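You operate a simulated robot arm through the tools that you are given. There is no shell and no other tool.

The job below is to be done with a simulated robot arm. You get a single attempt, and the scene is never put back.

## Task
Empty the narrow steel pan into the deep steel drawer and put it away.
Fine: it goes in the bag cupboard drawer; shut both drawers; spill nothing.
Where things are to end (x, y in the base frame): narrow steel pan within 60 mm of [860, 620].
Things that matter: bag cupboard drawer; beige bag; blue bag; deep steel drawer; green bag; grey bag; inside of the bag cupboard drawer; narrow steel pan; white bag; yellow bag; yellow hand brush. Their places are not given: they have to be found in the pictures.

Only the result counts: the job must be done as asked and must still hold three seconds after the hand-in. Knocking over, shifting, dropping, spilling or breaking anything else fails it.

## Robot
A 7-joint arm with a three-finger gripper, fixed in place. Base frame: the origin is at the foot of the arm, x ahead of it, y to its left, z up. Readings come in mm, rad, newtons and seconds.
With the tool pointing down near the work surface it reaches from about 100 to 760 mm from the base axis. Its first joint turns from -2.897 to 2.897 rad. Payload 2.69 kg.
Tool frame: the origin (TCP) lies between the finger pads and is the grasp point; the fingertips stand 30 mm ahead of it; z points along the fingers, y is the line along which they close. Largest opening 128 mm; the body of the gripper starts 117 mm behind the TCP.
Orientation is that of the tool frame in the base frame, as a unit quaternion [x, y, z, w]. With the fingers straight down and closing along the base's y, the tool's x points along the base's -x, its y along +y and its z along -z.

## Interface
- The arm moves only by the tool move_arm. Its argument "commands" is a list that holds one entry, the list of rows, each a list of 7 numbers: the turn, a rotation vector about the base's x, y, z in units of 4 degrees (1.0 is 4 degrees), then the shift along the base's x, y, z in units of 40 mm (1.0 is 40 mm), then the gripper command, from -1 (fully open) to 1 (shut), values between in proportion. In form: [[[ax, ay, az, tx, ty, tz, hand], ...]]. A call has 1 to 20 rows; each row shifts and turns the commanded pose from where the row before left it. A call with a number of a shift or a turn outside -1 to 1 is refused whole. A row lasts 0.2 s, in which the tool goes at most 50 mm and 0.15 rad; a call with a longer step from one row to the next is refused whole, and so is a gripper value outside its range. Where a pose cannot be reached the arm comes as near as it can. A force on the tool above 40 N (or 10 N above the force at the start of the call, whichever is more), or a blocked arm, ends the call early, and 0.2 s more pass. Each finger halts on what it meets, pressing with about 36 N; the grip force reading is that of the motor and also rises with nothing between the fingers. The clock runs only during rows and for 0.2 s after the last one: add rows that do not move to give the fingers time. It gives the time, the measured TCP pose, the force on the tool (base axes), the opening and the grip force at its end, in the units of the frame above (readings bear some noise), with the torque about the TCP (base axes, N m) and any sound that the robot's microphone picked up.
- Cameras (640 x 400 px; columns grow to the right, rows downward): "scene" is fixed at [400.3, -648.4, 1239.9]; the picture's right is [0.95, -0.31, 0.00], its down [-0.08, -0.24, -0.97] and it looks along [0.30, 0.92, -0.25] (base axes); focal length 357 px, centre (320, 200). "wrist" rides on the gripper at [58, 54, -131] in the tool frame; the picture's right is [-0.68, 0.74, 0.00], its down [-0.62, -0.56, -0.55] and it looks along [-0.40, -0.37, 0.84] (tool axes); focal length 234 px, centre (320, 200).
- camera(camera): a new picture of that camera. No time passes.
- move_column(by): slides the trunk up (or, below 0, down) by that many mm; the arm rides with it, the base frame stays. It gives what a move gives, with no picture.
- locate(camera, pixels): for up to 12 pixels [column, row] of the newest picture of that camera ("zoom" is the newest enlarged one), the place [x, y, z] in the base frame of the surface seen there, good to about 2 mm. No time passes.
- close_up(camera, box): a new picture of the part [left, top, right, bottom] of that camera's present view, enlarged. No time passes.
- finish_job(): hands the job in; it is judged then, once.

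Unless the task says otherwise, let go and move clear before handing in.

The tools are called after "Call:" by a JSON object that holds its "method" and its "body". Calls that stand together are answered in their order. move_arm: Moves the arm, as the interface text tells. Its arguments: {"type":"object","properties":{"commands":{"type":"array"}},"required":["commands"]} The other tools are called the same way: move_column (by) slides the trunk up or down; camera (camera) takes a picture; locate (camera, pixels) gives the place of the surface under pixels of a picture; close_up (camera, box) takes an enlarged picture of a part of a camera's view; finish_job () hands the job in.

At the start:

```text
time: 0.0
tool_pos: [699.6, 364.6, 1026.1]
tcp_rot: [0.0, 1.0, 0.0, 0.001]
ft_force: [-0.3, -0.4, -0.7]
moment: [0.04, -0.02, -0.02]
opening: 127.9
gripper_force: 0.0
trunk travel left (down, up): [-150.0, 200.0]
```

scene: 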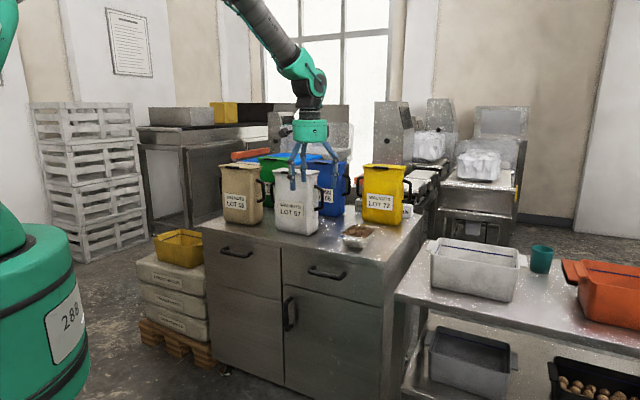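
wrist: 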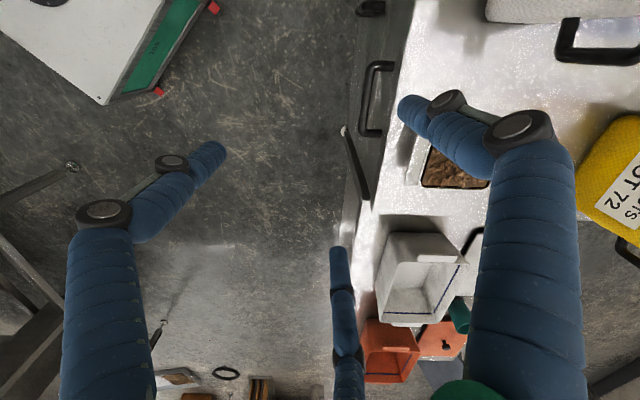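

The scene shows a steel cupboard with two drawers (handles near 237,252 and 327,272) with bags on top and a small pan with brown contents near (358,237). I'll take enlarged views to identify things.

Call:
{"method": "close_up", "body": {"camera": "scene", "box": [190, 130, 450, 300]}}

Call:
{"method": "close_up", "body": {"camera": "wrist", "box": [320, 0, 640, 200]}}

Call:
{"method": "locate", "body": {"camera": "scene", "pixels": [[237, 252], [327, 272], [358, 230], [358, 237], [341, 238], [375, 240], [290, 315], [205, 225], [380, 270], [420, 222], [384, 290], [215, 255]]}}

```text
2.35 times, centred on (320, 215) of scene
```

zoom: 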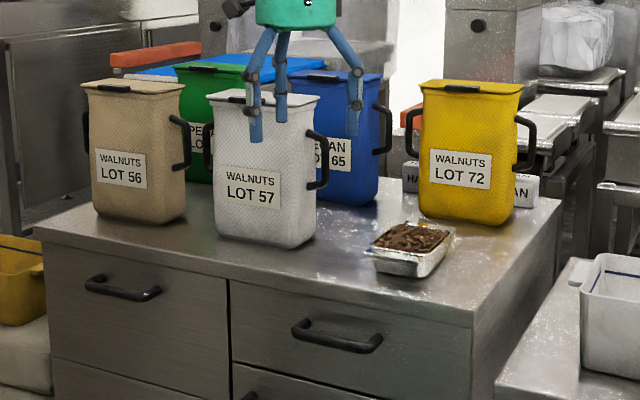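

```text
2.00 times, centred on (480, 100) of wrist
```

zoom: 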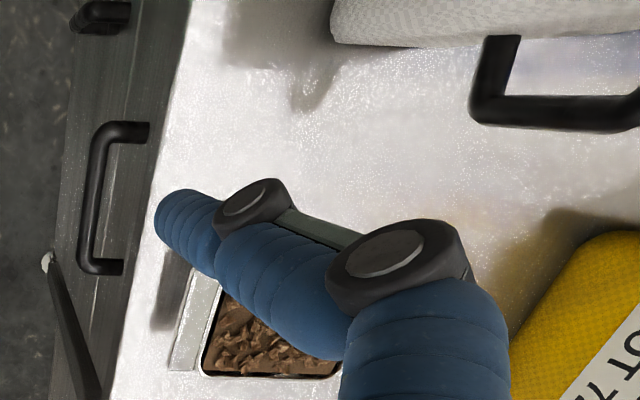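

```text
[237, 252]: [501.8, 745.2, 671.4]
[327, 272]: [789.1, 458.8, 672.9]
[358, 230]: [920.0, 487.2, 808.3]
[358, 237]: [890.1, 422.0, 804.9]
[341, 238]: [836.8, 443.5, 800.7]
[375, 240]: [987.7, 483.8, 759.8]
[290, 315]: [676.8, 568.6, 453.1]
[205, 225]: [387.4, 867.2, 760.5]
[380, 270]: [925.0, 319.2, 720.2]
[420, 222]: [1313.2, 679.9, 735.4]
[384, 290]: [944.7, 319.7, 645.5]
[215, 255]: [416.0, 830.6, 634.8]
```

The right-hand drawer handle (327,272) lies along the front face, and the pan sits on the counter near (358,235). I'll measure more with the wrist picture and inspect the cupboard front and pan.

Call:
{"method": "locate", "body": {"camera": "wrist", "pixels": [[405, 105], [210, 155], [340, 255], [455, 172], [425, 155], [487, 184], [376, 65], [366, 130], [415, 185], [372, 8], [346, 132], [366, 195]]}}

Call:
{"method": "close_up", "body": {"camera": "scene", "box": [320, 205, 400, 255]}}

Call:
{"method": "close_up", "body": {"camera": "scene", "box": [190, 210, 430, 400]}}

```text
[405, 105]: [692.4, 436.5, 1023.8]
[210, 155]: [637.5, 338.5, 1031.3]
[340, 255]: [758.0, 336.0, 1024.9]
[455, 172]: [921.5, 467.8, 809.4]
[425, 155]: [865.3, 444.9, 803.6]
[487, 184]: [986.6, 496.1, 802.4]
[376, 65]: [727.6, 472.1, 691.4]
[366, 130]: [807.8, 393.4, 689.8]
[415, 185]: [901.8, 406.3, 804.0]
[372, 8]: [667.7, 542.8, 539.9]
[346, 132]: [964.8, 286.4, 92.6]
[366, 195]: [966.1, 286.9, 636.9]
```

```text
8.00 times, centred on (360, 230) of scene
```

zoom: 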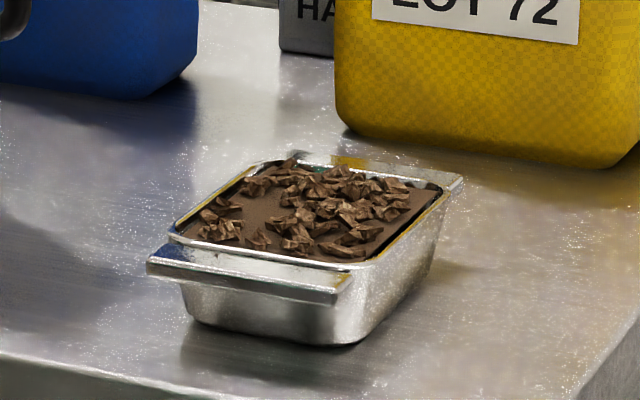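

```text
2.11 times, centred on (310, 305) of scene
```

zoom: 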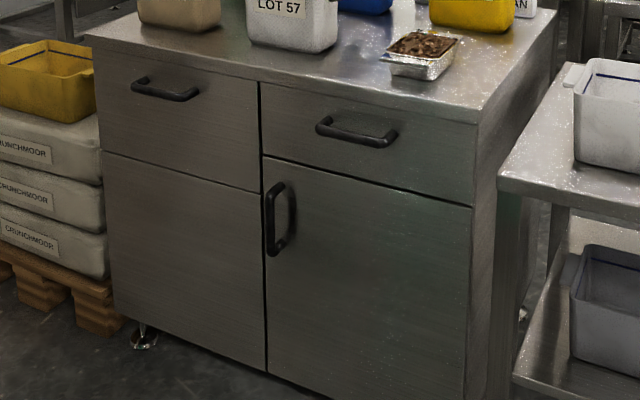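

The left upper drawer front is taller (deep), the right one shallow; target [860,620] falls behind the right drawer's front. I'll measure the pan corners and drawer edges precisely.

Call:
{"method": "close_up", "body": {"camera": "scene", "box": [320, 205, 400, 255]}}

Call:
{"method": "locate", "body": {"camera": "zoom", "pixels": [[152, 268], [335, 298], [460, 180], [302, 155], [180, 232], [345, 280], [435, 205], [190, 318], [335, 343], [430, 270], [300, 240], [370, 215]]}}

Call:
{"method": "locate", "body": {"camera": "scene", "pixels": [[280, 245], [287, 248], [280, 298], [290, 287], [202, 237], [207, 285], [383, 263], [384, 310], [228, 246], [250, 256], [310, 266], [345, 275]]}}

```text
8.00 times, centred on (360, 230) of scene
```

zoom: 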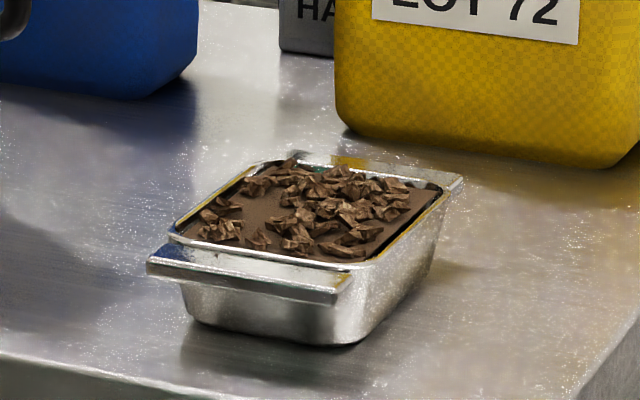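

```text
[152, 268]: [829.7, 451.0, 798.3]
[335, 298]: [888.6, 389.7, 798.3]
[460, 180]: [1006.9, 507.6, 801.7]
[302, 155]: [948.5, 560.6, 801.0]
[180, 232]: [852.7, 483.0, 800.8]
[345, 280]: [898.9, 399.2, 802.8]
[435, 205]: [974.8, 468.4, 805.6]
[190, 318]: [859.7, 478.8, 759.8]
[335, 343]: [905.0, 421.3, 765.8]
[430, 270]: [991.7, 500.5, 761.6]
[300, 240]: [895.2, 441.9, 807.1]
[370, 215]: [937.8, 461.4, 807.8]
```

```text
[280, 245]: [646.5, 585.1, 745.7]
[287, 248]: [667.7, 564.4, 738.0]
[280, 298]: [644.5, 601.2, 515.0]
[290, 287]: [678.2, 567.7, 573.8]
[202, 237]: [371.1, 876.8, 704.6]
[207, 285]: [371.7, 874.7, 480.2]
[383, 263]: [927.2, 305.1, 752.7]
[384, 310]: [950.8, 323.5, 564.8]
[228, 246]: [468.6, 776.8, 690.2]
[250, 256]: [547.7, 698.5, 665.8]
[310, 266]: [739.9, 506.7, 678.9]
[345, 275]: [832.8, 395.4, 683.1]
```

The cupboard is turned 45°: front plane at (x+y)/√2≈881, pan lies square to it with its near flange at about (859,420). The pictures show three blue fingers though the text says two, so I'll test-close the hand in free air and look.

Call:
{"method": "move_arm", "body": {"commands": [[[0, 0, 0, 0, 0, 0, 0.7], [0, 0, 0, 0, 0, 0, 0.7], [0, 0, 0, 0, 0, 0, 0.7]]]}}

Call:
{"method": "camera", "body": {"camera": "wrist"}}

Call:
{"method": "close_up", "body": {"camera": "scene", "box": [240, 60, 400, 220]}}

```text
time: 0.8
tool_pos: [699.7, 364.0, 1026.4]
tcp_rot: [0.0, 1.0, 0.0, 0.0]
ft_force: [0.0, 0.3, -0.2]
moment: [0.01, 0.01, 0.02]
opening: 19.3
gripper_force: 0.0
trunk travel left (down, up): [-150.0, 200.0]
```

```text
taken
```

wrist: 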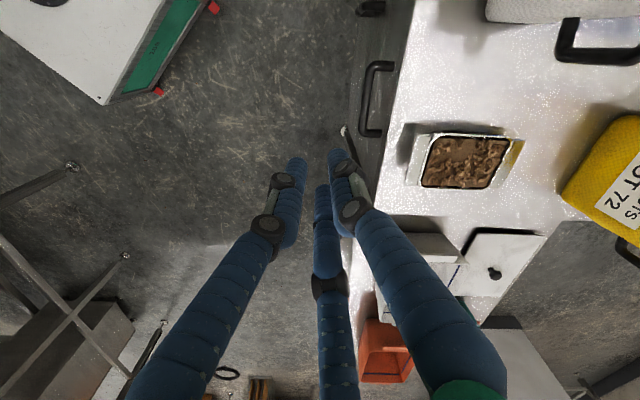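

```text
2.50 times, centred on (320, 140) of scene
```

zoom: 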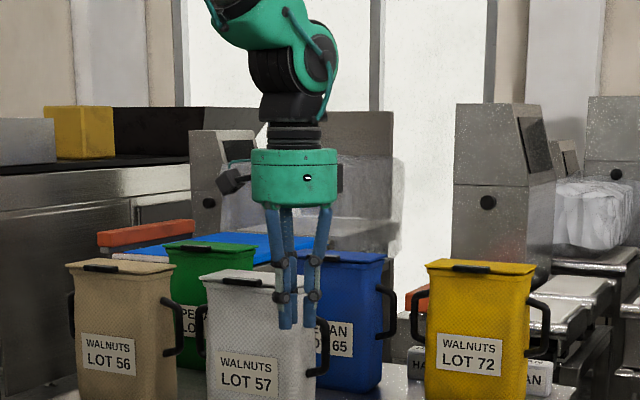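

The fingers converged toward one point; I'll measure the tips and the whole pan now unobstructed in the wrist view (pan corners near 432,135 / 508,140 / 495,188 / 420,185).

Call:
{"method": "locate", "body": {"camera": "wrist", "pixels": [[298, 162], [337, 155], [322, 190], [410, 183], [433, 126], [518, 140], [508, 188], [421, 186], [436, 136], [508, 143], [495, 188], [465, 162]]}}

Call:
{"method": "close_up", "body": {"camera": "wrist", "box": [340, 0, 560, 200]}}

```text
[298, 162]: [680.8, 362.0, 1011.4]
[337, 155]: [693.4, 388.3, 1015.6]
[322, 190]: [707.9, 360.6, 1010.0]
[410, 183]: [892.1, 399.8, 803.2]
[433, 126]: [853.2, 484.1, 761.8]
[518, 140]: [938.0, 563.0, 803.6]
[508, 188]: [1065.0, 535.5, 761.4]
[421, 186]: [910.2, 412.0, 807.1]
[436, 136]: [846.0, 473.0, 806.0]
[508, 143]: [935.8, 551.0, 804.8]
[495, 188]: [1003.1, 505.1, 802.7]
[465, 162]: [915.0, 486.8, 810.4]
```

```text
2.00 times, centred on (450, 100) of wrist
```

zoom: 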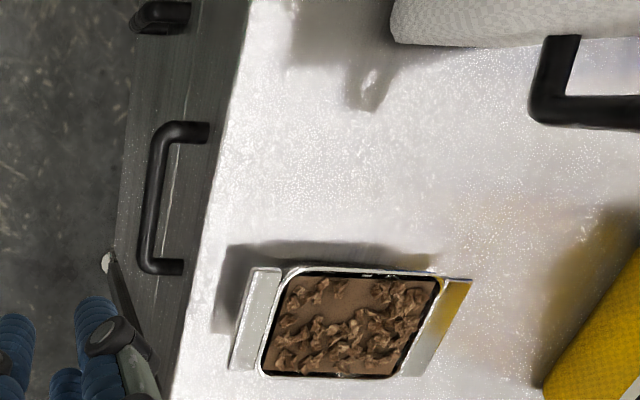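

The hand reads 19 mm open with three visible tips around the TCP. Next I measure both drawer handles and the items around them in enlarged views.

Call:
{"method": "close_up", "body": {"camera": "scene", "box": [210, 230, 274, 270]}}

Call:
{"method": "locate", "body": {"camera": "zoom", "pixels": [[110, 200], [130, 225], [200, 250], [300, 265], [400, 265], [415, 240], [250, 240], [250, 270], [320, 150], [320, 60], [320, 10], [60, 100]]}}

Call:
{"method": "close_up", "body": {"camera": "scene", "box": [295, 250, 375, 300]}}

```text
10.00 times, centred on (242, 250) of scene
```

zoom: 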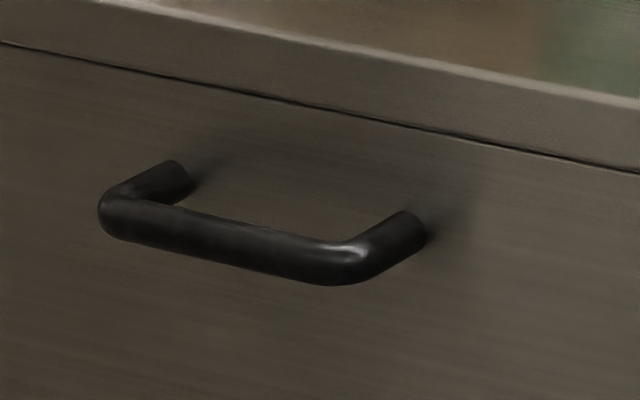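

```text
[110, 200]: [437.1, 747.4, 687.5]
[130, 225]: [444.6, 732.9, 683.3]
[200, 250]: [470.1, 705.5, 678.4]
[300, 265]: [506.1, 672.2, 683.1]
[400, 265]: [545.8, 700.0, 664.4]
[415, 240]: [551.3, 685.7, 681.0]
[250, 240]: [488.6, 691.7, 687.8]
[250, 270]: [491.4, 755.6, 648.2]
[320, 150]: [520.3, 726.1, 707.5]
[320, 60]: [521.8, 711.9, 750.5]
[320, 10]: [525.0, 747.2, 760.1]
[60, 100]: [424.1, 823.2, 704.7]
```

```text
8.00 times, centred on (335, 275) of scene
```

zoom: 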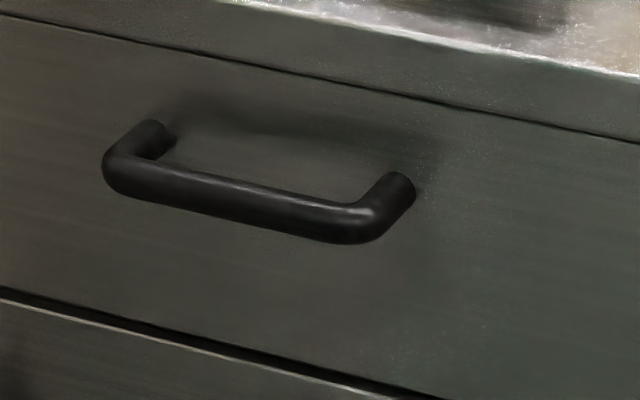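

Call:
{"method": "locate", "body": {"camera": "zoom", "pixels": [[108, 170], [150, 175], [240, 195], [300, 212], [360, 222], [405, 190], [240, 210], [150, 135], [20, 290], [20, 310], [400, 80], [400, 130]]}}

Call:
{"method": "close_up", "body": {"camera": "scene", "box": [200, 140, 440, 260]}}

Call:
{"method": "locate", "body": {"camera": "scene", "pixels": [[284, 231], [313, 233], [319, 205], [317, 185], [298, 170], [360, 220], [402, 225], [360, 195], [385, 165], [352, 190], [240, 225], [264, 222]]}}

```text
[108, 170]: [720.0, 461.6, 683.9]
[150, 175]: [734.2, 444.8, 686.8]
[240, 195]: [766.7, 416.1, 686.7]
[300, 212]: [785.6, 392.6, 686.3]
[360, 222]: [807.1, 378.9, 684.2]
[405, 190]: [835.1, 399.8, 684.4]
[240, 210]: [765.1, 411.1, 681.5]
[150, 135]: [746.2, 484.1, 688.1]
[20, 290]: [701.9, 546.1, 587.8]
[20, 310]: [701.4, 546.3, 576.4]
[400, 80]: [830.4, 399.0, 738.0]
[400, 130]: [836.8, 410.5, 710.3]
```

```text
2.67 times, centred on (320, 200) of scene
```

zoom: 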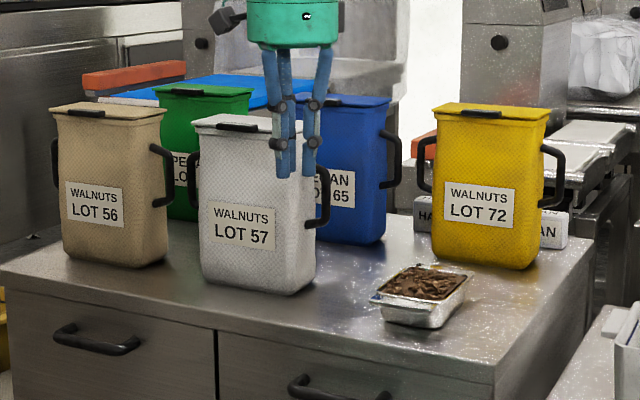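

```text
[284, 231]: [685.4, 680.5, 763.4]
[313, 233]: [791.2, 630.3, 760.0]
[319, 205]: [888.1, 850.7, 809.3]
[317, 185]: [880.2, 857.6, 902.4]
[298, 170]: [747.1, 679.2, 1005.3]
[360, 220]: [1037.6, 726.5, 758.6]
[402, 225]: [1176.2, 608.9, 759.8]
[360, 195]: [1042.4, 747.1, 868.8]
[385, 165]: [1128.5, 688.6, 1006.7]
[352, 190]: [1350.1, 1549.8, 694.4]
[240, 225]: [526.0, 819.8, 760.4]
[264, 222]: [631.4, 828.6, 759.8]
```

Handles: left bar centre at about s=-158 along the face (x≈481,y≈705), z≈685; right bar about (764,421), z≈685, both 42 mm proud of the panel. I'll tilt the tool 45° toward the cupboard and move in front of and above the left (deep) drawer's handle.

Call:
{"method": "move_arm", "body": {"commands": [[[0.969, -0.401, -0.969, -0.547, 0.616, -0.26, 0.5], [0.969, -0.401, -0.969, -0.547, 0.616, -0.26, 0.5], [0.969, -0.401, -0.969, -0.547, 0.616, -0.26, 0.5], [0.969, -0.401, -0.969, -0.547, 0.616, -0.26, 0.5], [0.969, -0.401, -0.969, -0.547, 0.616, -0.26, 0.5], [0.969, -0.401, -0.969, -0.547, 0.616, -0.26, 0.5], [0.969, -0.401, -0.969, -0.547, 0.616, -0.26, 0.5], [0.969, -0.401, -0.969, -0.547, 0.616, -0.26, 0.5], [0.969, -0.401, -0.969, -0.547, 0.616, -0.26, 0.5], [0.969, -0.401, -0.969, -0.547, 0.616, -0.26, 0.5], [0.969, -0.401, -0.969, -0.547, 0.616, -0.26, 0.5], [0, 0, 0, -0.547, 0.616, -0.26, 0.5]]]}}

Call:
{"method": "camera", "body": {"camera": "scene"}}

Call:
{"method": "camera", "body": {"camera": "wrist"}}

```text
time: 3.4
tool_pos: [436.5, 658.5, 902.0]
tcp_rot: [0.354, 0.853, 0.355, 0.146]
ft_force: [0.1, -0.1, -0.1]
moment: [-0.03, 0.0, 0.0]
opening: 31.9
gripper_force: 0.0
trunk travel left (down, up): [-150.0, 200.0]
```

```text
taken
```

scene: 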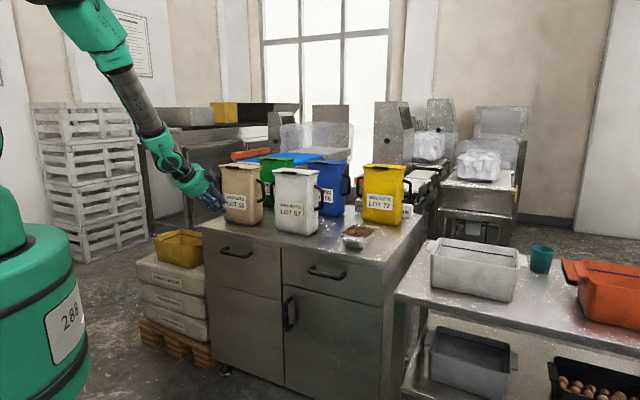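

```text
taken
```

wrist: 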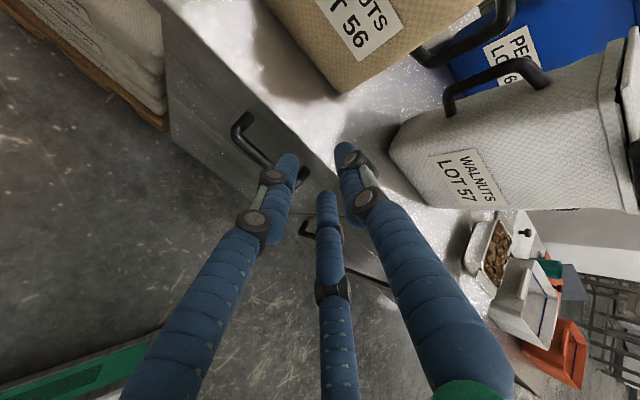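

The tilted pose is reached at (437,659,902) with no force. Next I lower to just ahead of the left handle and re-check from the wrist view.

Call:
{"method": "move_arm", "body": {"commands": [[[0, 0, 0, 0, 0, -0.775, 0.5], [0, 0, 0, 0, 0, -0.775, 0.5], [0, 0, 0, 0, 0, -0.775, 0.5], [0, 0, 0, 0, 0, -0.775, 0.5], [0, 0, 0, 0, 0, -0.775, 0.5], [0, 0, 0, 0, 0, 0, 0.5]]]}}

Call:
{"method": "camera", "body": {"camera": "wrist"}}

Call:
{"method": "close_up", "body": {"camera": "scene", "box": [140, 130, 300, 270]}}

```text
time: 4.8
tool_pos: [436.7, 659.5, 744.0]
tcp_rot: [0.354, 0.853, 0.354, 0.145]
ft_force: [-0.6, -0.6, -0.7]
moment: [-0.02, -0.01, 0.0]
opening: 31.9
gripper_force: 0.2
trunk travel left (down, up): [-150.0, 200.0]
```

```text
taken
```

wrist: 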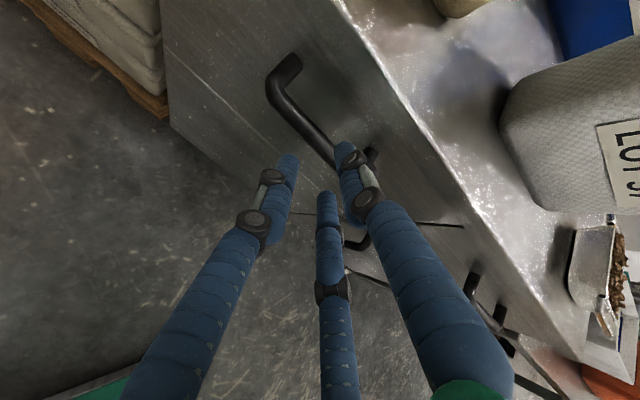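

```text
2.86 times, centred on (220, 200) of scene
```

zoom: 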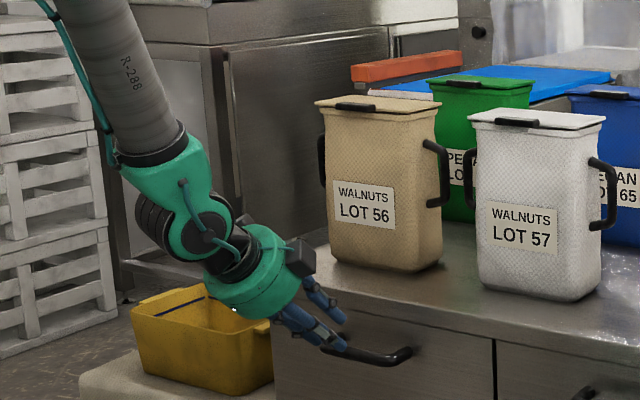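

Call:
{"method": "locate", "body": {"camera": "wrist", "pixels": [[272, 90], [285, 108], [300, 125], [315, 142], [325, 155], [365, 155], [375, 150], [290, 62], [286, 165], [345, 150], [325, 200], [355, 245]]}}

```text
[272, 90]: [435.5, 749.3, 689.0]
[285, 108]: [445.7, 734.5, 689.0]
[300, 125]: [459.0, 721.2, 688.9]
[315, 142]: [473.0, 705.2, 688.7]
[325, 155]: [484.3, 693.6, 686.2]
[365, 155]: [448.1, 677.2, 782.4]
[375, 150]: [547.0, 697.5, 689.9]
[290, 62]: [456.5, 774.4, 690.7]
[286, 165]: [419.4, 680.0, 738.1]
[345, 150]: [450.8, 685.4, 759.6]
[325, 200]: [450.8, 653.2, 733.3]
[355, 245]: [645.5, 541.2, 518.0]
```

The handle bar lies at about (473,705), top z≈689. I'll advance along the tool axis so the bar sits between the fingers, then close on it.

Call:
{"method": "move_arm", "body": {"commands": [[[0, 0, 0, 0.25, 0.25, -0.34, 0.5], [0, 0, 0, 0.25, 0.25, -0.34, 0.5], [0, 0, 0, 0.25, 0.25, -0.34, 0.5], [0, 0, 0, 0.25, 0.25, -0.34, 0.5], [0, 0, 0, 0, 0, 0, 0.5]]]}}

Call:
{"method": "camera", "body": {"camera": "wrist"}}

Call:
{"method": "close_up", "body": {"camera": "scene", "box": [180, 190, 300, 280]}}

```text
time: 5.6
tool_pos: [464.1, 687.4, 708.1]
tcp_rot: [0.354, 0.853, 0.354, 0.145]
ft_force: [-10.6, -16.3, 18.2]
moment: [-0.16, -0.01, -0.1]
opening: 36.3
gripper_force: 3.1
trunk travel left (down, up): [-150.0, 200.0]
stopped in row 4: the force on the tool passed its limit at 115 N (the readings are from after the stop); the commanded pose is now the measured one
```

```text
taken
```

wrist: 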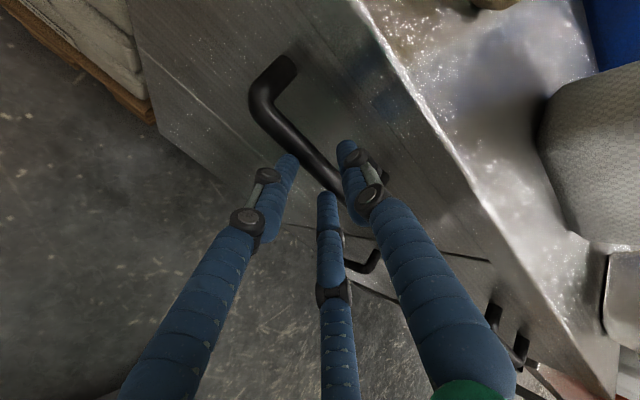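

```text
4.44 times, centred on (240, 235) of scene
```

zoom: 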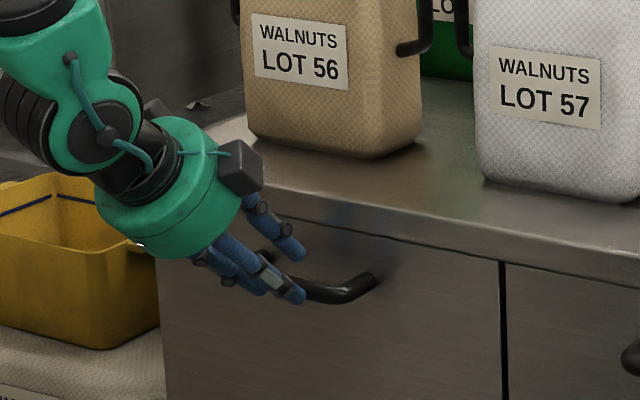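

The tips met the bar head-on (TCP reads 464,687,708, bar 34 mm ahead on axis), so the gripper truly is three-fingered: two lower fingers intrude past the axis. I'll back off, open to about 50 mm and re-approach with the bar offset toward the upper finger.

Call:
{"method": "move_arm", "body": {"commands": [[[0, 0, 0, -0.33, -0.33, 0.3, 0.4], [0, 0, 0, -0.33, -0.33, 0.3, 0.22], [0, 0, 0, 0, 0, 0, 0.22], [0, 0, 0, 0, 0, 0, 0.22]]]}}

Call:
{"method": "camera", "body": {"camera": "wrist"}}

```text
time: 6.6
tool_pos: [438.3, 661.5, 730.2]
tcp_rot: [0.353, 0.853, 0.355, 0.146]
ft_force: [0.1, 0.2, -0.1]
moment: [0.02, -0.05, 0.01]
opening: 50.3
gripper_force: 0.0
trunk travel left (down, up): [-150.0, 200.0]
```

```text
taken
```

wrist: 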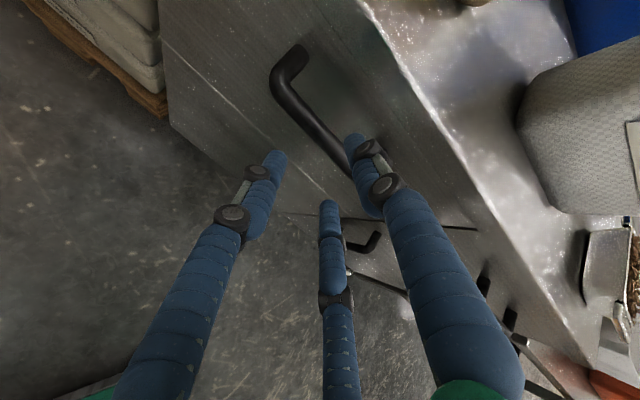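

TCP is free at (438,661,730) with 50 mm opening. I'll approach slowly along the tool axis.

Call:
{"method": "move_arm", "body": {"commands": [[[0, 0, 0, 0.123, 0.123, -0.169, 0.22], [0, 0, 0, 0.123, 0.123, -0.169, 0.22], [0, 0, 0, 0.123, 0.123, -0.169, 0.22], [0, 0, 0, 0.123, 0.123, -0.169, 0.22], [0, 0, 0, 0.123, 0.123, -0.169, 0.22], [0, 0, 0, 0.123, 0.123, -0.169, 0.22], [0, 0, 0, 0.123, 0.123, -0.169, 0.22], [0, 0, 0, 0, 0, 0, 0.22]]]}}

Call:
{"method": "camera", "body": {"camera": "wrist"}}

Call:
{"method": "close_up", "body": {"camera": "scene", "box": [180, 190, 300, 280]}}

```text
time: 8.4
tool_pos: [474.3, 697.2, 681.7]
tcp_rot: [0.354, 0.854, 0.353, 0.145]
ft_force: [-1.0, -0.2, 0.1]
moment: [0.02, 0.01, 0.0]
opening: 49.9
gripper_force: 0.0
trunk travel left (down, up): [-150.0, 200.0]
```

```text
taken
```

wrist: 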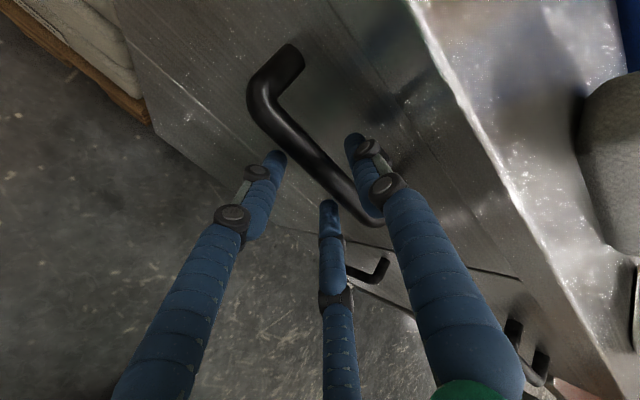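

```text
4.44 times, centred on (240, 235) of scene
```

zoom: 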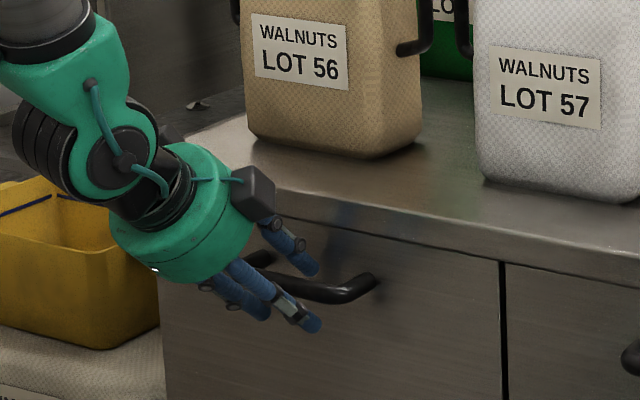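

The bar now lies between the upper finger and the two lower ones with no contact force. I'll close on it.

Call:
{"method": "move_arm", "body": {"commands": [[[0, 0, 0, 0, 0, 0, 0.5], [0, 0, 0, 0, 0, 0, 0.7], [0, 0, 0, 0, 0, 0, 0.9], [0, 0, 0, 0, 0, 0, 0.9]]]}}

```text
time: 9.4
tool_pos: [473.1, 697.2, 684.1]
tcp_rot: [0.354, 0.853, 0.355, 0.146]
ft_force: [6.1, 3.4, 11.6]
moment: [0.02, -0.25, 0.01]
opening: 27.4
gripper_force: 45.0
trunk travel left (down, up): [-150.0, 200.0]
```

Grip stopped at 27.4 mm, just what a 14 mm bar gives in a three-finger hand. I'll pull the drawer out along −n.

Call:
{"method": "move_arm", "body": {"commands": [[[0, 0, 0, -0.1, -0.1, 0, 0.9], [0, 0, 0, -0.2, -0.2, 0, 0.9], [0, 0, 0, -0.3, -0.3, 0, 0.9], [0, 0, 0, -0.3, -0.3, 0, 0.9], [0, 0, 0, -0.3, -0.3, 0, 0.9], [0, 0, 0, -0.3, -0.3, 0, 0.9], [0, 0, 0, -0.3, -0.3, 0, 0.9], [0, 0, 0, -0.2, -0.2, 0, 0.9], [0, 0, 0, 0, 0, 0, 0.9]]]}}

Call:
{"method": "camera", "body": {"camera": "scene"}}

Call:
{"method": "camera", "body": {"camera": "wrist"}}

```text
time: 11.4
tool_pos: [392.6, 616.0, 684.0]
tcp_rot: [0.354, 0.853, 0.355, 0.146]
ft_force: [1.0, -3.9, 35.0]
moment: [0.16, -0.34, 0.01]
opening: 27.3
gripper_force: 44.8
trunk travel left (down, up): [-150.0, 200.0]
```

```text
taken
```

scene: 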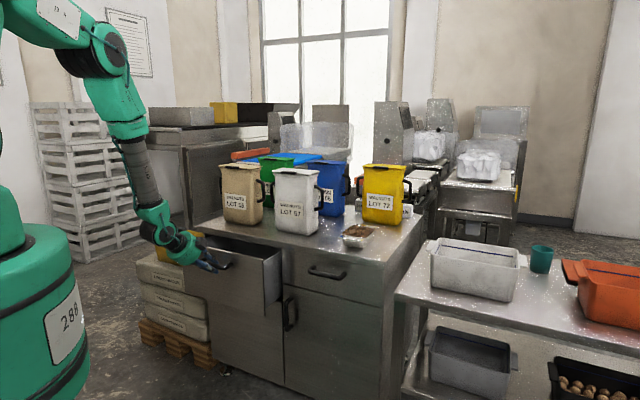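

```text
taken
```

wrist: 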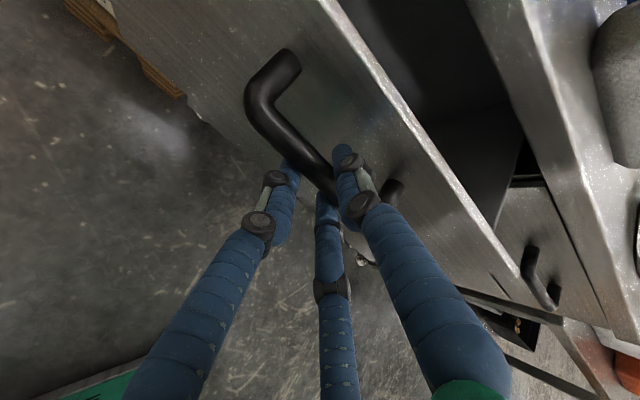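

The deep drawer is out about 114 mm; the upward force of 35 N suggests I'm pressing down slightly, so I'll raise 2 mm and keep pulling.

Call:
{"method": "move_arm", "body": {"commands": [[[0, 0, 0, 0, 0, 0.06, 0.9], [0, 0, 0, -0.2, -0.2, 0, 0.9], [0, 0, 0, -0.3, -0.3, 0, 0.9], [0, 0, 0, -0.3, -0.3, 0, 0.9], [0, 0, 0, -0.3, -0.3, 0, 0.9], [0, 0, 0, -0.3, -0.3, 0, 0.9], [0, 0, 0, -0.3, -0.3, 0, 0.9], [0, 0, 0, -0.3, -0.3, 0, 0.9], [0, 0, 0, -0.3, -0.3, 0, 0.9], [0, 0, 0, -0.2, -0.2, 0, 0.9], [0, 0, 0, 0, 0, 0, 0.9]]]}}

Call:
{"method": "camera", "body": {"camera": "scene"}}

Call:
{"method": "camera", "body": {"camera": "wrist"}}

```text
time: 13.8
tool_pos: [292.2, 515.0, 685.3]
tcp_rot: [0.354, 0.855, 0.351, 0.146]
ft_force: [-12.2, 8.8, -14.3]
moment: [0.02, 0.25, 0.32]
opening: 27.1
gripper_force: 44.7
trunk travel left (down, up): [-150.0, 200.0]
```

```text
taken
```

scene: 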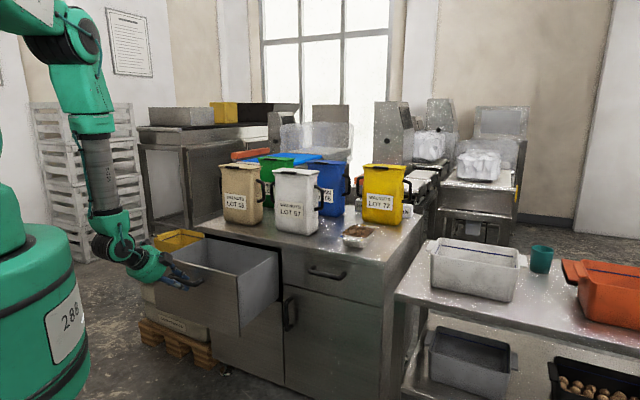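

```text
taken
```

wrist: 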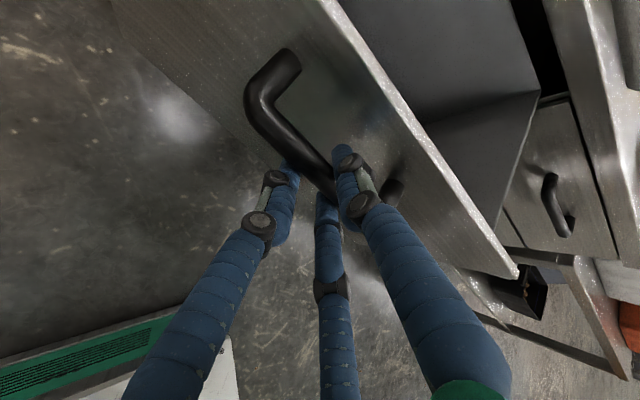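

The deep drawer is open about 257 mm with an empty grey interior. I'll pull out a bit more for pouring room.

Call:
{"method": "move_arm", "body": {"commands": [[[0, 0, 0, -0.2, -0.2, 0, 0.9], [0, 0, 0, -0.3, -0.3, 0, 0.9], [0, 0, 0, -0.3, -0.3, 0, 0.9], [0, 0, 0, -0.3, -0.3, 0, 0.9], [0, 0, 0, 0, 0, 0, 0.9]]]}}

Call:
{"method": "camera", "body": {"camera": "scene"}}

```text
time: 14.3
tool_pos: [283.5, 506.1, 685.6]
tcp_rot: [0.353, 0.854, 0.354, 0.146]
ft_force: [7.1, 8.9, -16.1]
moment: [-0.12, 0.23, 0.23]
opening: 27.8
gripper_force: 45.1
trunk travel left (down, up): [-150.0, 200.0]
stopped in row 2: the force on the tool passed its limit at 49 N (the readings are from after the stop); the commanded pose is now the measured one
```

```text
taken
```

scene: 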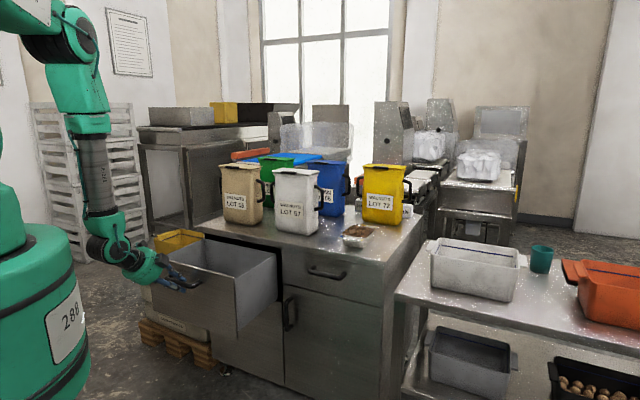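

The drawer hit its stop at about 269 mm of travel. I'll open the fingers to 50 mm and back away along the tool axis, then look into the drawer.

Call:
{"method": "move_arm", "body": {"commands": [[[0, 0, 0, 0, 0, 0, 0.5], [0, 0, 0, 0, 0, 0, 0.22], [0, 0, 0, 0, 0, 0, 0.22], [0, 0, 0, -0.15, -0.15, 0.21, 0.22], [0, 0, 0, -0.25, -0.25, 0.35, 0.22], [0, 0, 0, -0.25, -0.25, 0.35, 0.22], [0, 0, 0, -0.25, -0.25, 0.35, 0.22], [0, 0, 0, -0.1, -0.1, 0.7, 0.22], [0, 0, 0, 0, 0, 0.9, 0.22], [0, 0, 0, 0, 0, 0.9, 0.22], [0, 0, 0, 0, 0, 0.9, 0.22]]]}}

Call:
{"method": "camera", "body": {"camera": "wrist"}}

Call:
{"method": "camera", "body": {"camera": "scene"}}

```text
time: 16.7
tool_pos: [241.5, 464.6, 870.7]
tcp_rot: [0.355, 0.853, 0.353, 0.146]
ft_force: [0.5, 0.8, 0.2]
moment: [0.04, -0.01, -0.05]
opening: 49.6
gripper_force: 0.1
trunk travel left (down, up): [-150.0, 200.0]
```

```text
taken
```

wrist: 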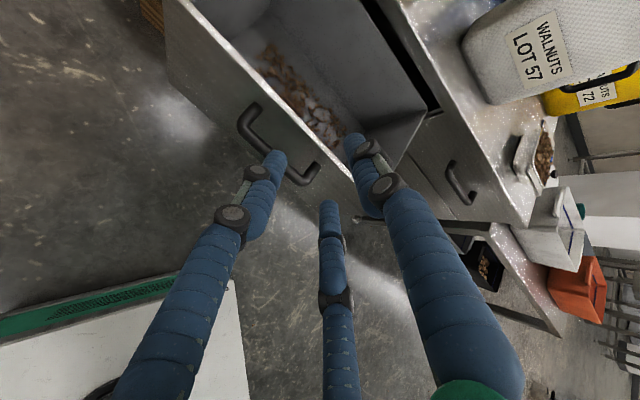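

```text
taken
```

scene: 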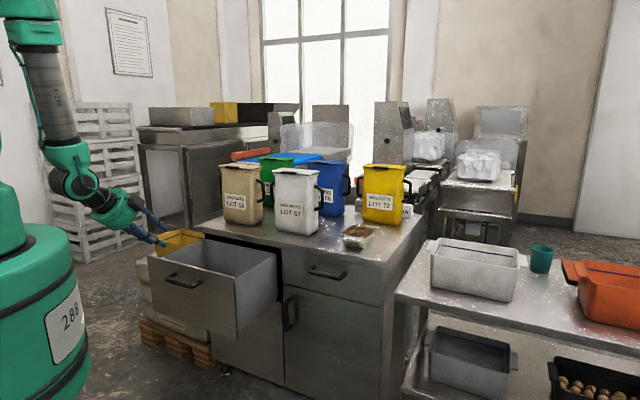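

The deep drawer holds shells at its bottom — clearly the waste drawer. I'll measure its rim and floor.

Call:
{"method": "locate", "body": {"camera": "wrist", "pixels": [[195, 5], [260, 65], [320, 130], [350, 165], [425, 115], [440, 105], [300, 80], [330, 125], [270, 50], [380, 110], [400, 60], [348, 20]]}}

Call:
{"method": "locate", "body": {"camera": "scene", "pixels": [[150, 257], [190, 275], [235, 298], [238, 275], [276, 256], [240, 335], [215, 265], [230, 250], [255, 262], [205, 245], [165, 248], [180, 240]]}}

Call:
{"method": "close_up", "body": {"camera": "scene", "box": [140, 220, 300, 340]}}

```text
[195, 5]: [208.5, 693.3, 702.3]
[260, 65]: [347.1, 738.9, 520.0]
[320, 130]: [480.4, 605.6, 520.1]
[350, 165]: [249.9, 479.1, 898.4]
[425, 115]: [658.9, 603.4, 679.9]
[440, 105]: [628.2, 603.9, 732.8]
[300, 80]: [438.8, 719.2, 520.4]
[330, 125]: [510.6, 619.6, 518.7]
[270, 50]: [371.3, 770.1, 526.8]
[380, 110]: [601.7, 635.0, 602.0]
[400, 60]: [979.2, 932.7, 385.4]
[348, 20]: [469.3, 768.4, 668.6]
```

```text
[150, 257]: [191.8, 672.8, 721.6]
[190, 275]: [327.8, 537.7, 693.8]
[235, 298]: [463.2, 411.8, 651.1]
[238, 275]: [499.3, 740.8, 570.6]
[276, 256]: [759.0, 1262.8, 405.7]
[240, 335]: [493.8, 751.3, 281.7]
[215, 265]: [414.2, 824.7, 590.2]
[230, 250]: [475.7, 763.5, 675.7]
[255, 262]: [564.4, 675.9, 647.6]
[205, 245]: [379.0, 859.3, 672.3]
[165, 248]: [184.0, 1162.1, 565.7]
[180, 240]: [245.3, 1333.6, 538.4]
```

```text
3.33 times, centred on (220, 280) of scene
```

zoom: 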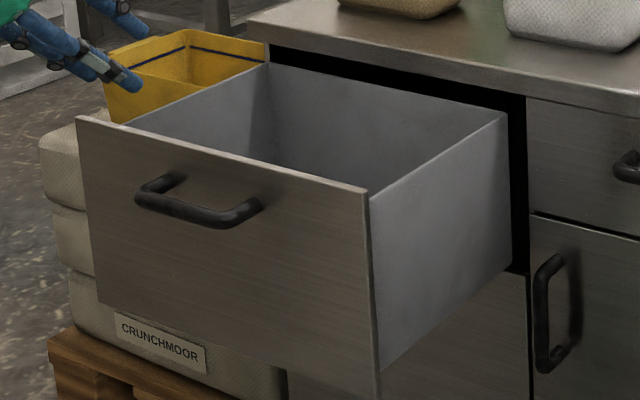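

Call:
{"method": "locate", "body": {"camera": "zoom", "pixels": [[80, 118], [364, 190], [372, 200], [440, 155], [500, 114], [502, 125], [400, 90], [300, 75], [270, 68], [200, 95], [130, 122], [380, 365]]}}

```text
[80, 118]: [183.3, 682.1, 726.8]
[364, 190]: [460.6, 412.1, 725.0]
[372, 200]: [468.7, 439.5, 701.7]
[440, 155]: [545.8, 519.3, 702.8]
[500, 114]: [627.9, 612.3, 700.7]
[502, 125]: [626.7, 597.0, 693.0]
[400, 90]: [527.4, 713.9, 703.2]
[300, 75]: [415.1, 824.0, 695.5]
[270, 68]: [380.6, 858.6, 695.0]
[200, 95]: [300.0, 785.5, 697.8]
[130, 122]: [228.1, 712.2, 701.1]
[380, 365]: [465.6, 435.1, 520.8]
```

Left drawer interior spans about 630–875 mm out along the normal with floor z=520. Now I'll go to the right (bag cupboard) drawer's handle with the same tool tilt, staying high first.

Call:
{"method": "move_arm", "body": {"commands": [[[0, 0, 0, 0.857, -0.155, 0, 0.22], [0, 0, 0, 0.857, -0.155, 0, 0.22], [0, 0, 0, 0.857, -0.155, 0, 0.22], [0, 0, 0, 0.857, -0.155, 0, 0.22], [0, 0, 0, 0.857, -0.155, 0, 0.22], [0, 0, 0, 0.857, -0.155, 0, 0.22], [0, 0, 0, 0.857, -0.155, 0, 0.22], [0, 0, 0, 0.857, -0.155, 0, 0.22], [0, 0, 0, 0.857, -0.155, 0, 0.22], [0, 0, 0, 0.857, -0.155, 0, 0.22], [0, 0, 0, 0.857, -0.155, 0, 0.22], [0, 0, 0, 0.857, -0.155, 0, 0.22], [0, 0, 0, 0.857, -0.155, 0, 0.22], [0, 0, 0, 0.857, -0.155, 0, 0.22], [0, 0, 0, 0, 0, 0, 0.22]]]}}

Call:
{"method": "camera", "body": {"camera": "wrist"}}

Call:
{"method": "camera", "body": {"camera": "scene"}}

```text
time: 19.9
tool_pos: [724.4, 377.7, 870.4]
tcp_rot: [0.355, 0.853, 0.354, 0.146]
ft_force: [0.2, 0.4, 0.0]
moment: [0.0, -0.02, -0.02]
opening: 50.0
gripper_force: 0.0
trunk travel left (down, up): [-150.0, 200.0]
```

```text
taken
```

wrist: 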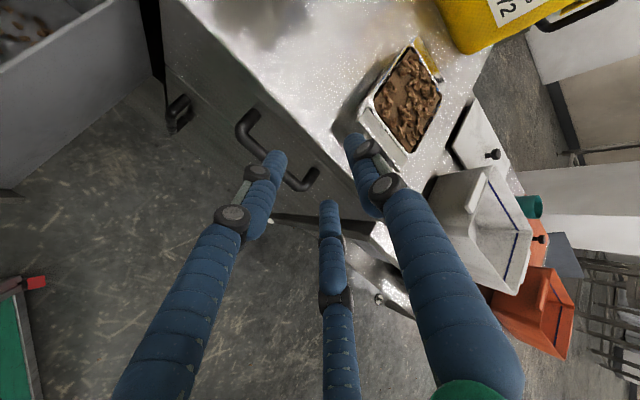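

```text
taken
```

scene: 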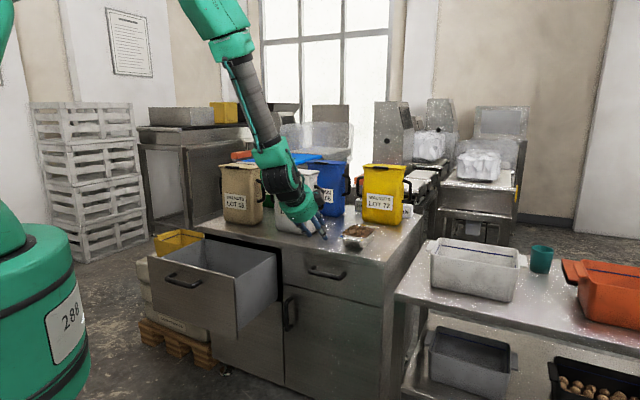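

I'm above the right handle; the pan is well seen in the wrist view. I'll measure the pan's near flange and the handle from here.

Call:
{"method": "close_up", "body": {"camera": "wrist", "box": [330, 30, 470, 180]}}

Call:
{"method": "locate", "body": {"camera": "wrist", "pixels": [[243, 122], [250, 140], [265, 155], [290, 180], [303, 187], [365, 118], [372, 130], [400, 158], [375, 105], [409, 150], [412, 48], [440, 80]]}}

```text
2.67 times, centred on (400, 105) of wrist
```

zoom: 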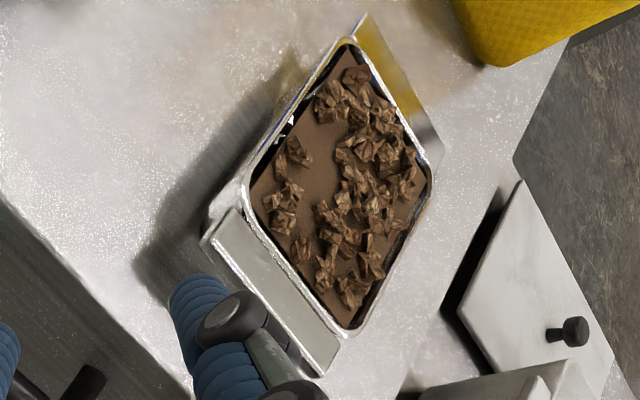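

```text
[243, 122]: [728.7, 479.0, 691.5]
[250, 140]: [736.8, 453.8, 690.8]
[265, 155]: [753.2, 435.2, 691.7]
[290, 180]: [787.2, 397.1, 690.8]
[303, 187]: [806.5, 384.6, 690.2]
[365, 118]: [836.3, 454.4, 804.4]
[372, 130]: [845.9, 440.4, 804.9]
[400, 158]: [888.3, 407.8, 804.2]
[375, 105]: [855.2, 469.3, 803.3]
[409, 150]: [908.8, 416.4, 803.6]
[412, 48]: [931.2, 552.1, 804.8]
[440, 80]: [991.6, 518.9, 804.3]
```

Call:
{"method": "locate", "body": {"camera": "zoom", "pixels": [[208, 242], [236, 212], [322, 372], [340, 342], [222, 228], [265, 285], [300, 325], [246, 200], [350, 328], [432, 180], [345, 42], [362, 18]]}}

```text
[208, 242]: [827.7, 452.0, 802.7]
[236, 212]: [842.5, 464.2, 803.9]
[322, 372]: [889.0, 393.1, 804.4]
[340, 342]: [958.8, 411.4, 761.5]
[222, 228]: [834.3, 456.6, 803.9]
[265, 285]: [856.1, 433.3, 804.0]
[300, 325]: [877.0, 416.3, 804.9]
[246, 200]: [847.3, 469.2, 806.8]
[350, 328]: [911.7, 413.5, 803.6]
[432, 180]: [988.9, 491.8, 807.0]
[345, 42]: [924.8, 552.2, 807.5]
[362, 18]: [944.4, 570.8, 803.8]
```

Flange: outer edge at 905 mm, inner about 925 mm from base along the normal, top z≈804, centred at s≈308. Now I descend and slip over the right handle bar.

Call:
{"method": "move_arm", "body": {"commands": [[[0, 0, 0, 0, 0, -0.87, 0.22], [0, 0, 0, 0, 0, -0.87, 0.22], [0, 0, 0, 0, 0, -0.87, 0.22], [0, 0, 0, 0, 0, -0.87, 0.22], [0, 0, 0, 0, 0, 0, 0.22], [0, 0, 0, 0.12, 0.12, -0.17, 0.22], [0, 0, 0, 0.12, 0.12, -0.17, 0.22], [0, 0, 0, 0.12, 0.12, -0.17, 0.22], [0, 0, 0, 0.12, 0.12, -0.17, 0.22], [0, 0, 0, 0.12, 0.12, -0.17, 0.22], [0, 0, 0, 0.12, 0.12, -0.17, 0.22], [0, 0, 0, 0.12, 0.12, -0.17, 0.22], [0, 0, 0, 0, 0, 0, 0.22]]]}}

Call:
{"method": "camera", "body": {"camera": "wrist"}}

Call:
{"method": "close_up", "body": {"camera": "scene", "box": [260, 190, 400, 300]}}

```text
time: 22.7
tool_pos: [758.2, 412.9, 685.1]
tcp_rot: [0.354, 0.853, 0.354, 0.146]
ft_force: [0.3, -0.6, -1.3]
moment: [0.02, 0.0, -0.01]
opening: 49.8
gripper_force: 0.0
trunk travel left (down, up): [-150.0, 200.0]
```

```text
taken
```

wrist: 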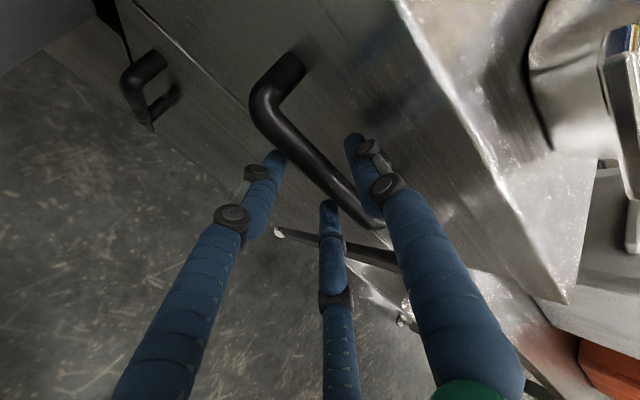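

```text
3.64 times, centred on (330, 245) of scene
```

zoom: 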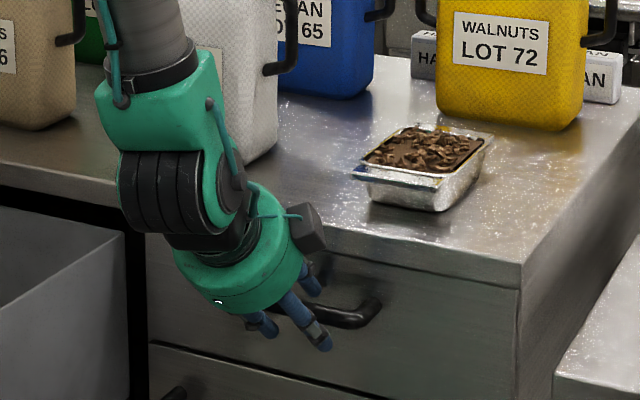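

The bar is between the fingers just as before. I'll close and start pulling the right drawer.

Call:
{"method": "move_arm", "body": {"commands": [[[0, 0, 0, 0, 0, 0, 0.5], [0, 0, 0, 0, 0, 0, 0.7], [0, 0, 0, 0, 0, 0, 0.9], [0, 0, 0, 0, 0, 0, 0.9], [0, 0, 0, -0.1, -0.1, 0, 0.9], [0, 0, 0, -0.2, -0.2, 0, 0.9], [0, 0, 0, -0.3, -0.3, 0, 0.9], [0, 0, 0, -0.3, -0.3, 0, 0.9], [0, 0, 0, -0.3, -0.3, 0, 0.9], [0, 0, 0, -0.3, -0.3, 0, 0.9], [0, 0, 0, -0.3, -0.3, 0, 0.9], [0, 0, 0, -0.2, -0.2, 0, 0.9], [0, 0, 0, 0, 0, 0, 0.9]]]}}

Call:
{"method": "camera", "body": {"camera": "scene"}}

Call:
{"method": "camera", "body": {"camera": "wrist"}}

```text
time: 25.5
tool_pos: [677.1, 331.4, 685.1]
tcp_rot: [0.354, 0.853, 0.354, 0.146]
ft_force: [2.3, -6.5, 5.3]
moment: [-0.22, -0.22, -0.02]
opening: 27.4
gripper_force: 45.2
trunk travel left (down, up): [-150.0, 200.0]
```

```text
taken
```

scene: 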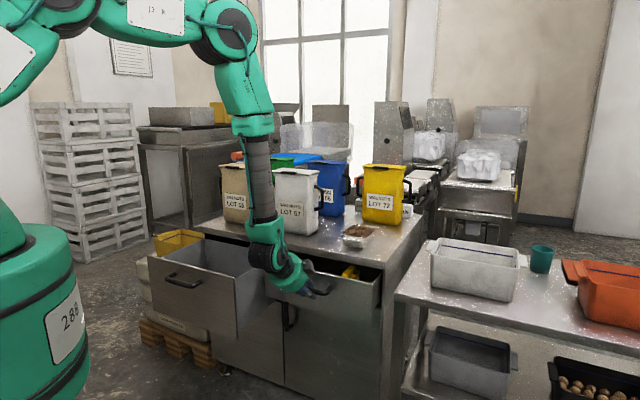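

```text
taken
```

wrist: 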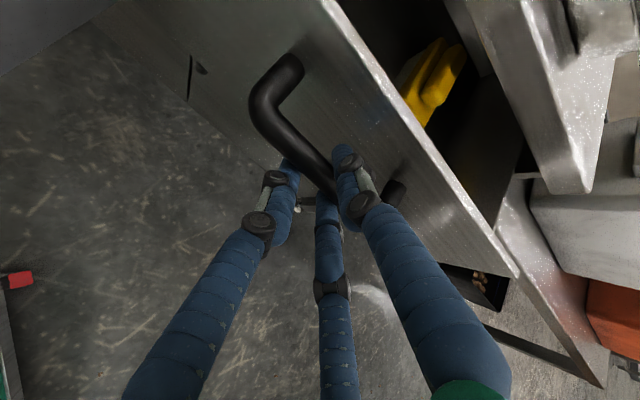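

The yellow hand brush lies inside the right drawer (wrist view 430,80). I'll continue pulling gently to about 250 mm without hitting the end stop.

Call:
{"method": "move_arm", "body": {"commands": [[[0, 0, 0, -0.1, -0.1, 0, 0.9], [0, 0, 0, -0.2, -0.2, 0, 0.9], [0, 0, 0, -0.2, -0.2, 0, 0.9], [0, 0, 0, -0.2, -0.2, 0, 0.9], [0, 0, 0, -0.2, -0.2, 0, 0.9], [0, 0, 0, -0.2, -0.2, 0, 0.9], [0, 0, 0, -0.2, -0.2, 0, 0.9], [0, 0, 0, -0.2, -0.2, 0, 0.9], [0, 0, 0, -0.2, -0.2, 0, 0.9], [0, 0, 0, -0.2, -0.2, 0, 0.9], [0, 0, 0, -0.2, -0.2, 0, 0.9], [0, 0, 0, -0.2, -0.2, 0, 0.9], [0, 0, 0, -0.15, -0.15, 0, 0.9], [0, 0, 0, -0.07, -0.07, 0, 0.9], [0, 0, 0, 0, 0, 0, 0.9]]]}}

Call:
{"method": "camera", "body": {"camera": "scene"}}

Call:
{"method": "camera", "body": {"camera": "wrist"}}

```text
time: 28.7
tool_pos: [576.8, 231.9, 685.0]
tcp_rot: [0.354, 0.853, 0.354, 0.147]
ft_force: [7.1, -6.3, 10.6]
moment: [-0.06, -0.24, 0.05]
opening: 27.3
gripper_force: 45.1
trunk travel left (down, up): [-150.0, 200.0]
```

```text
taken
```

scene: 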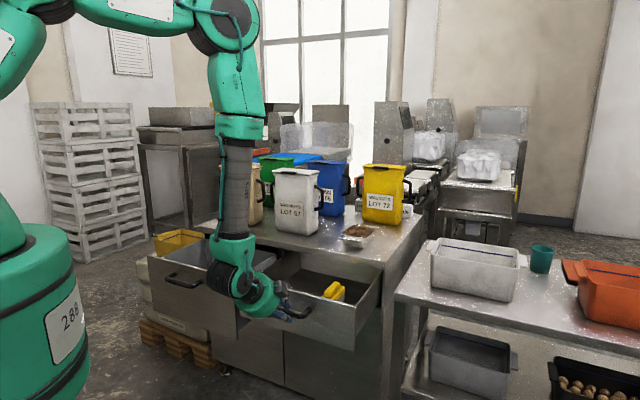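

```text
taken
```

wrist: 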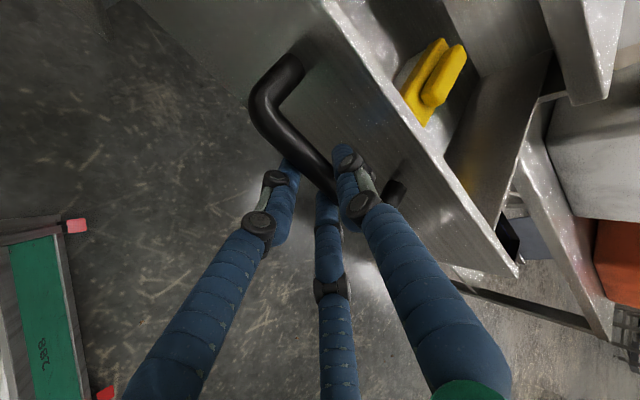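

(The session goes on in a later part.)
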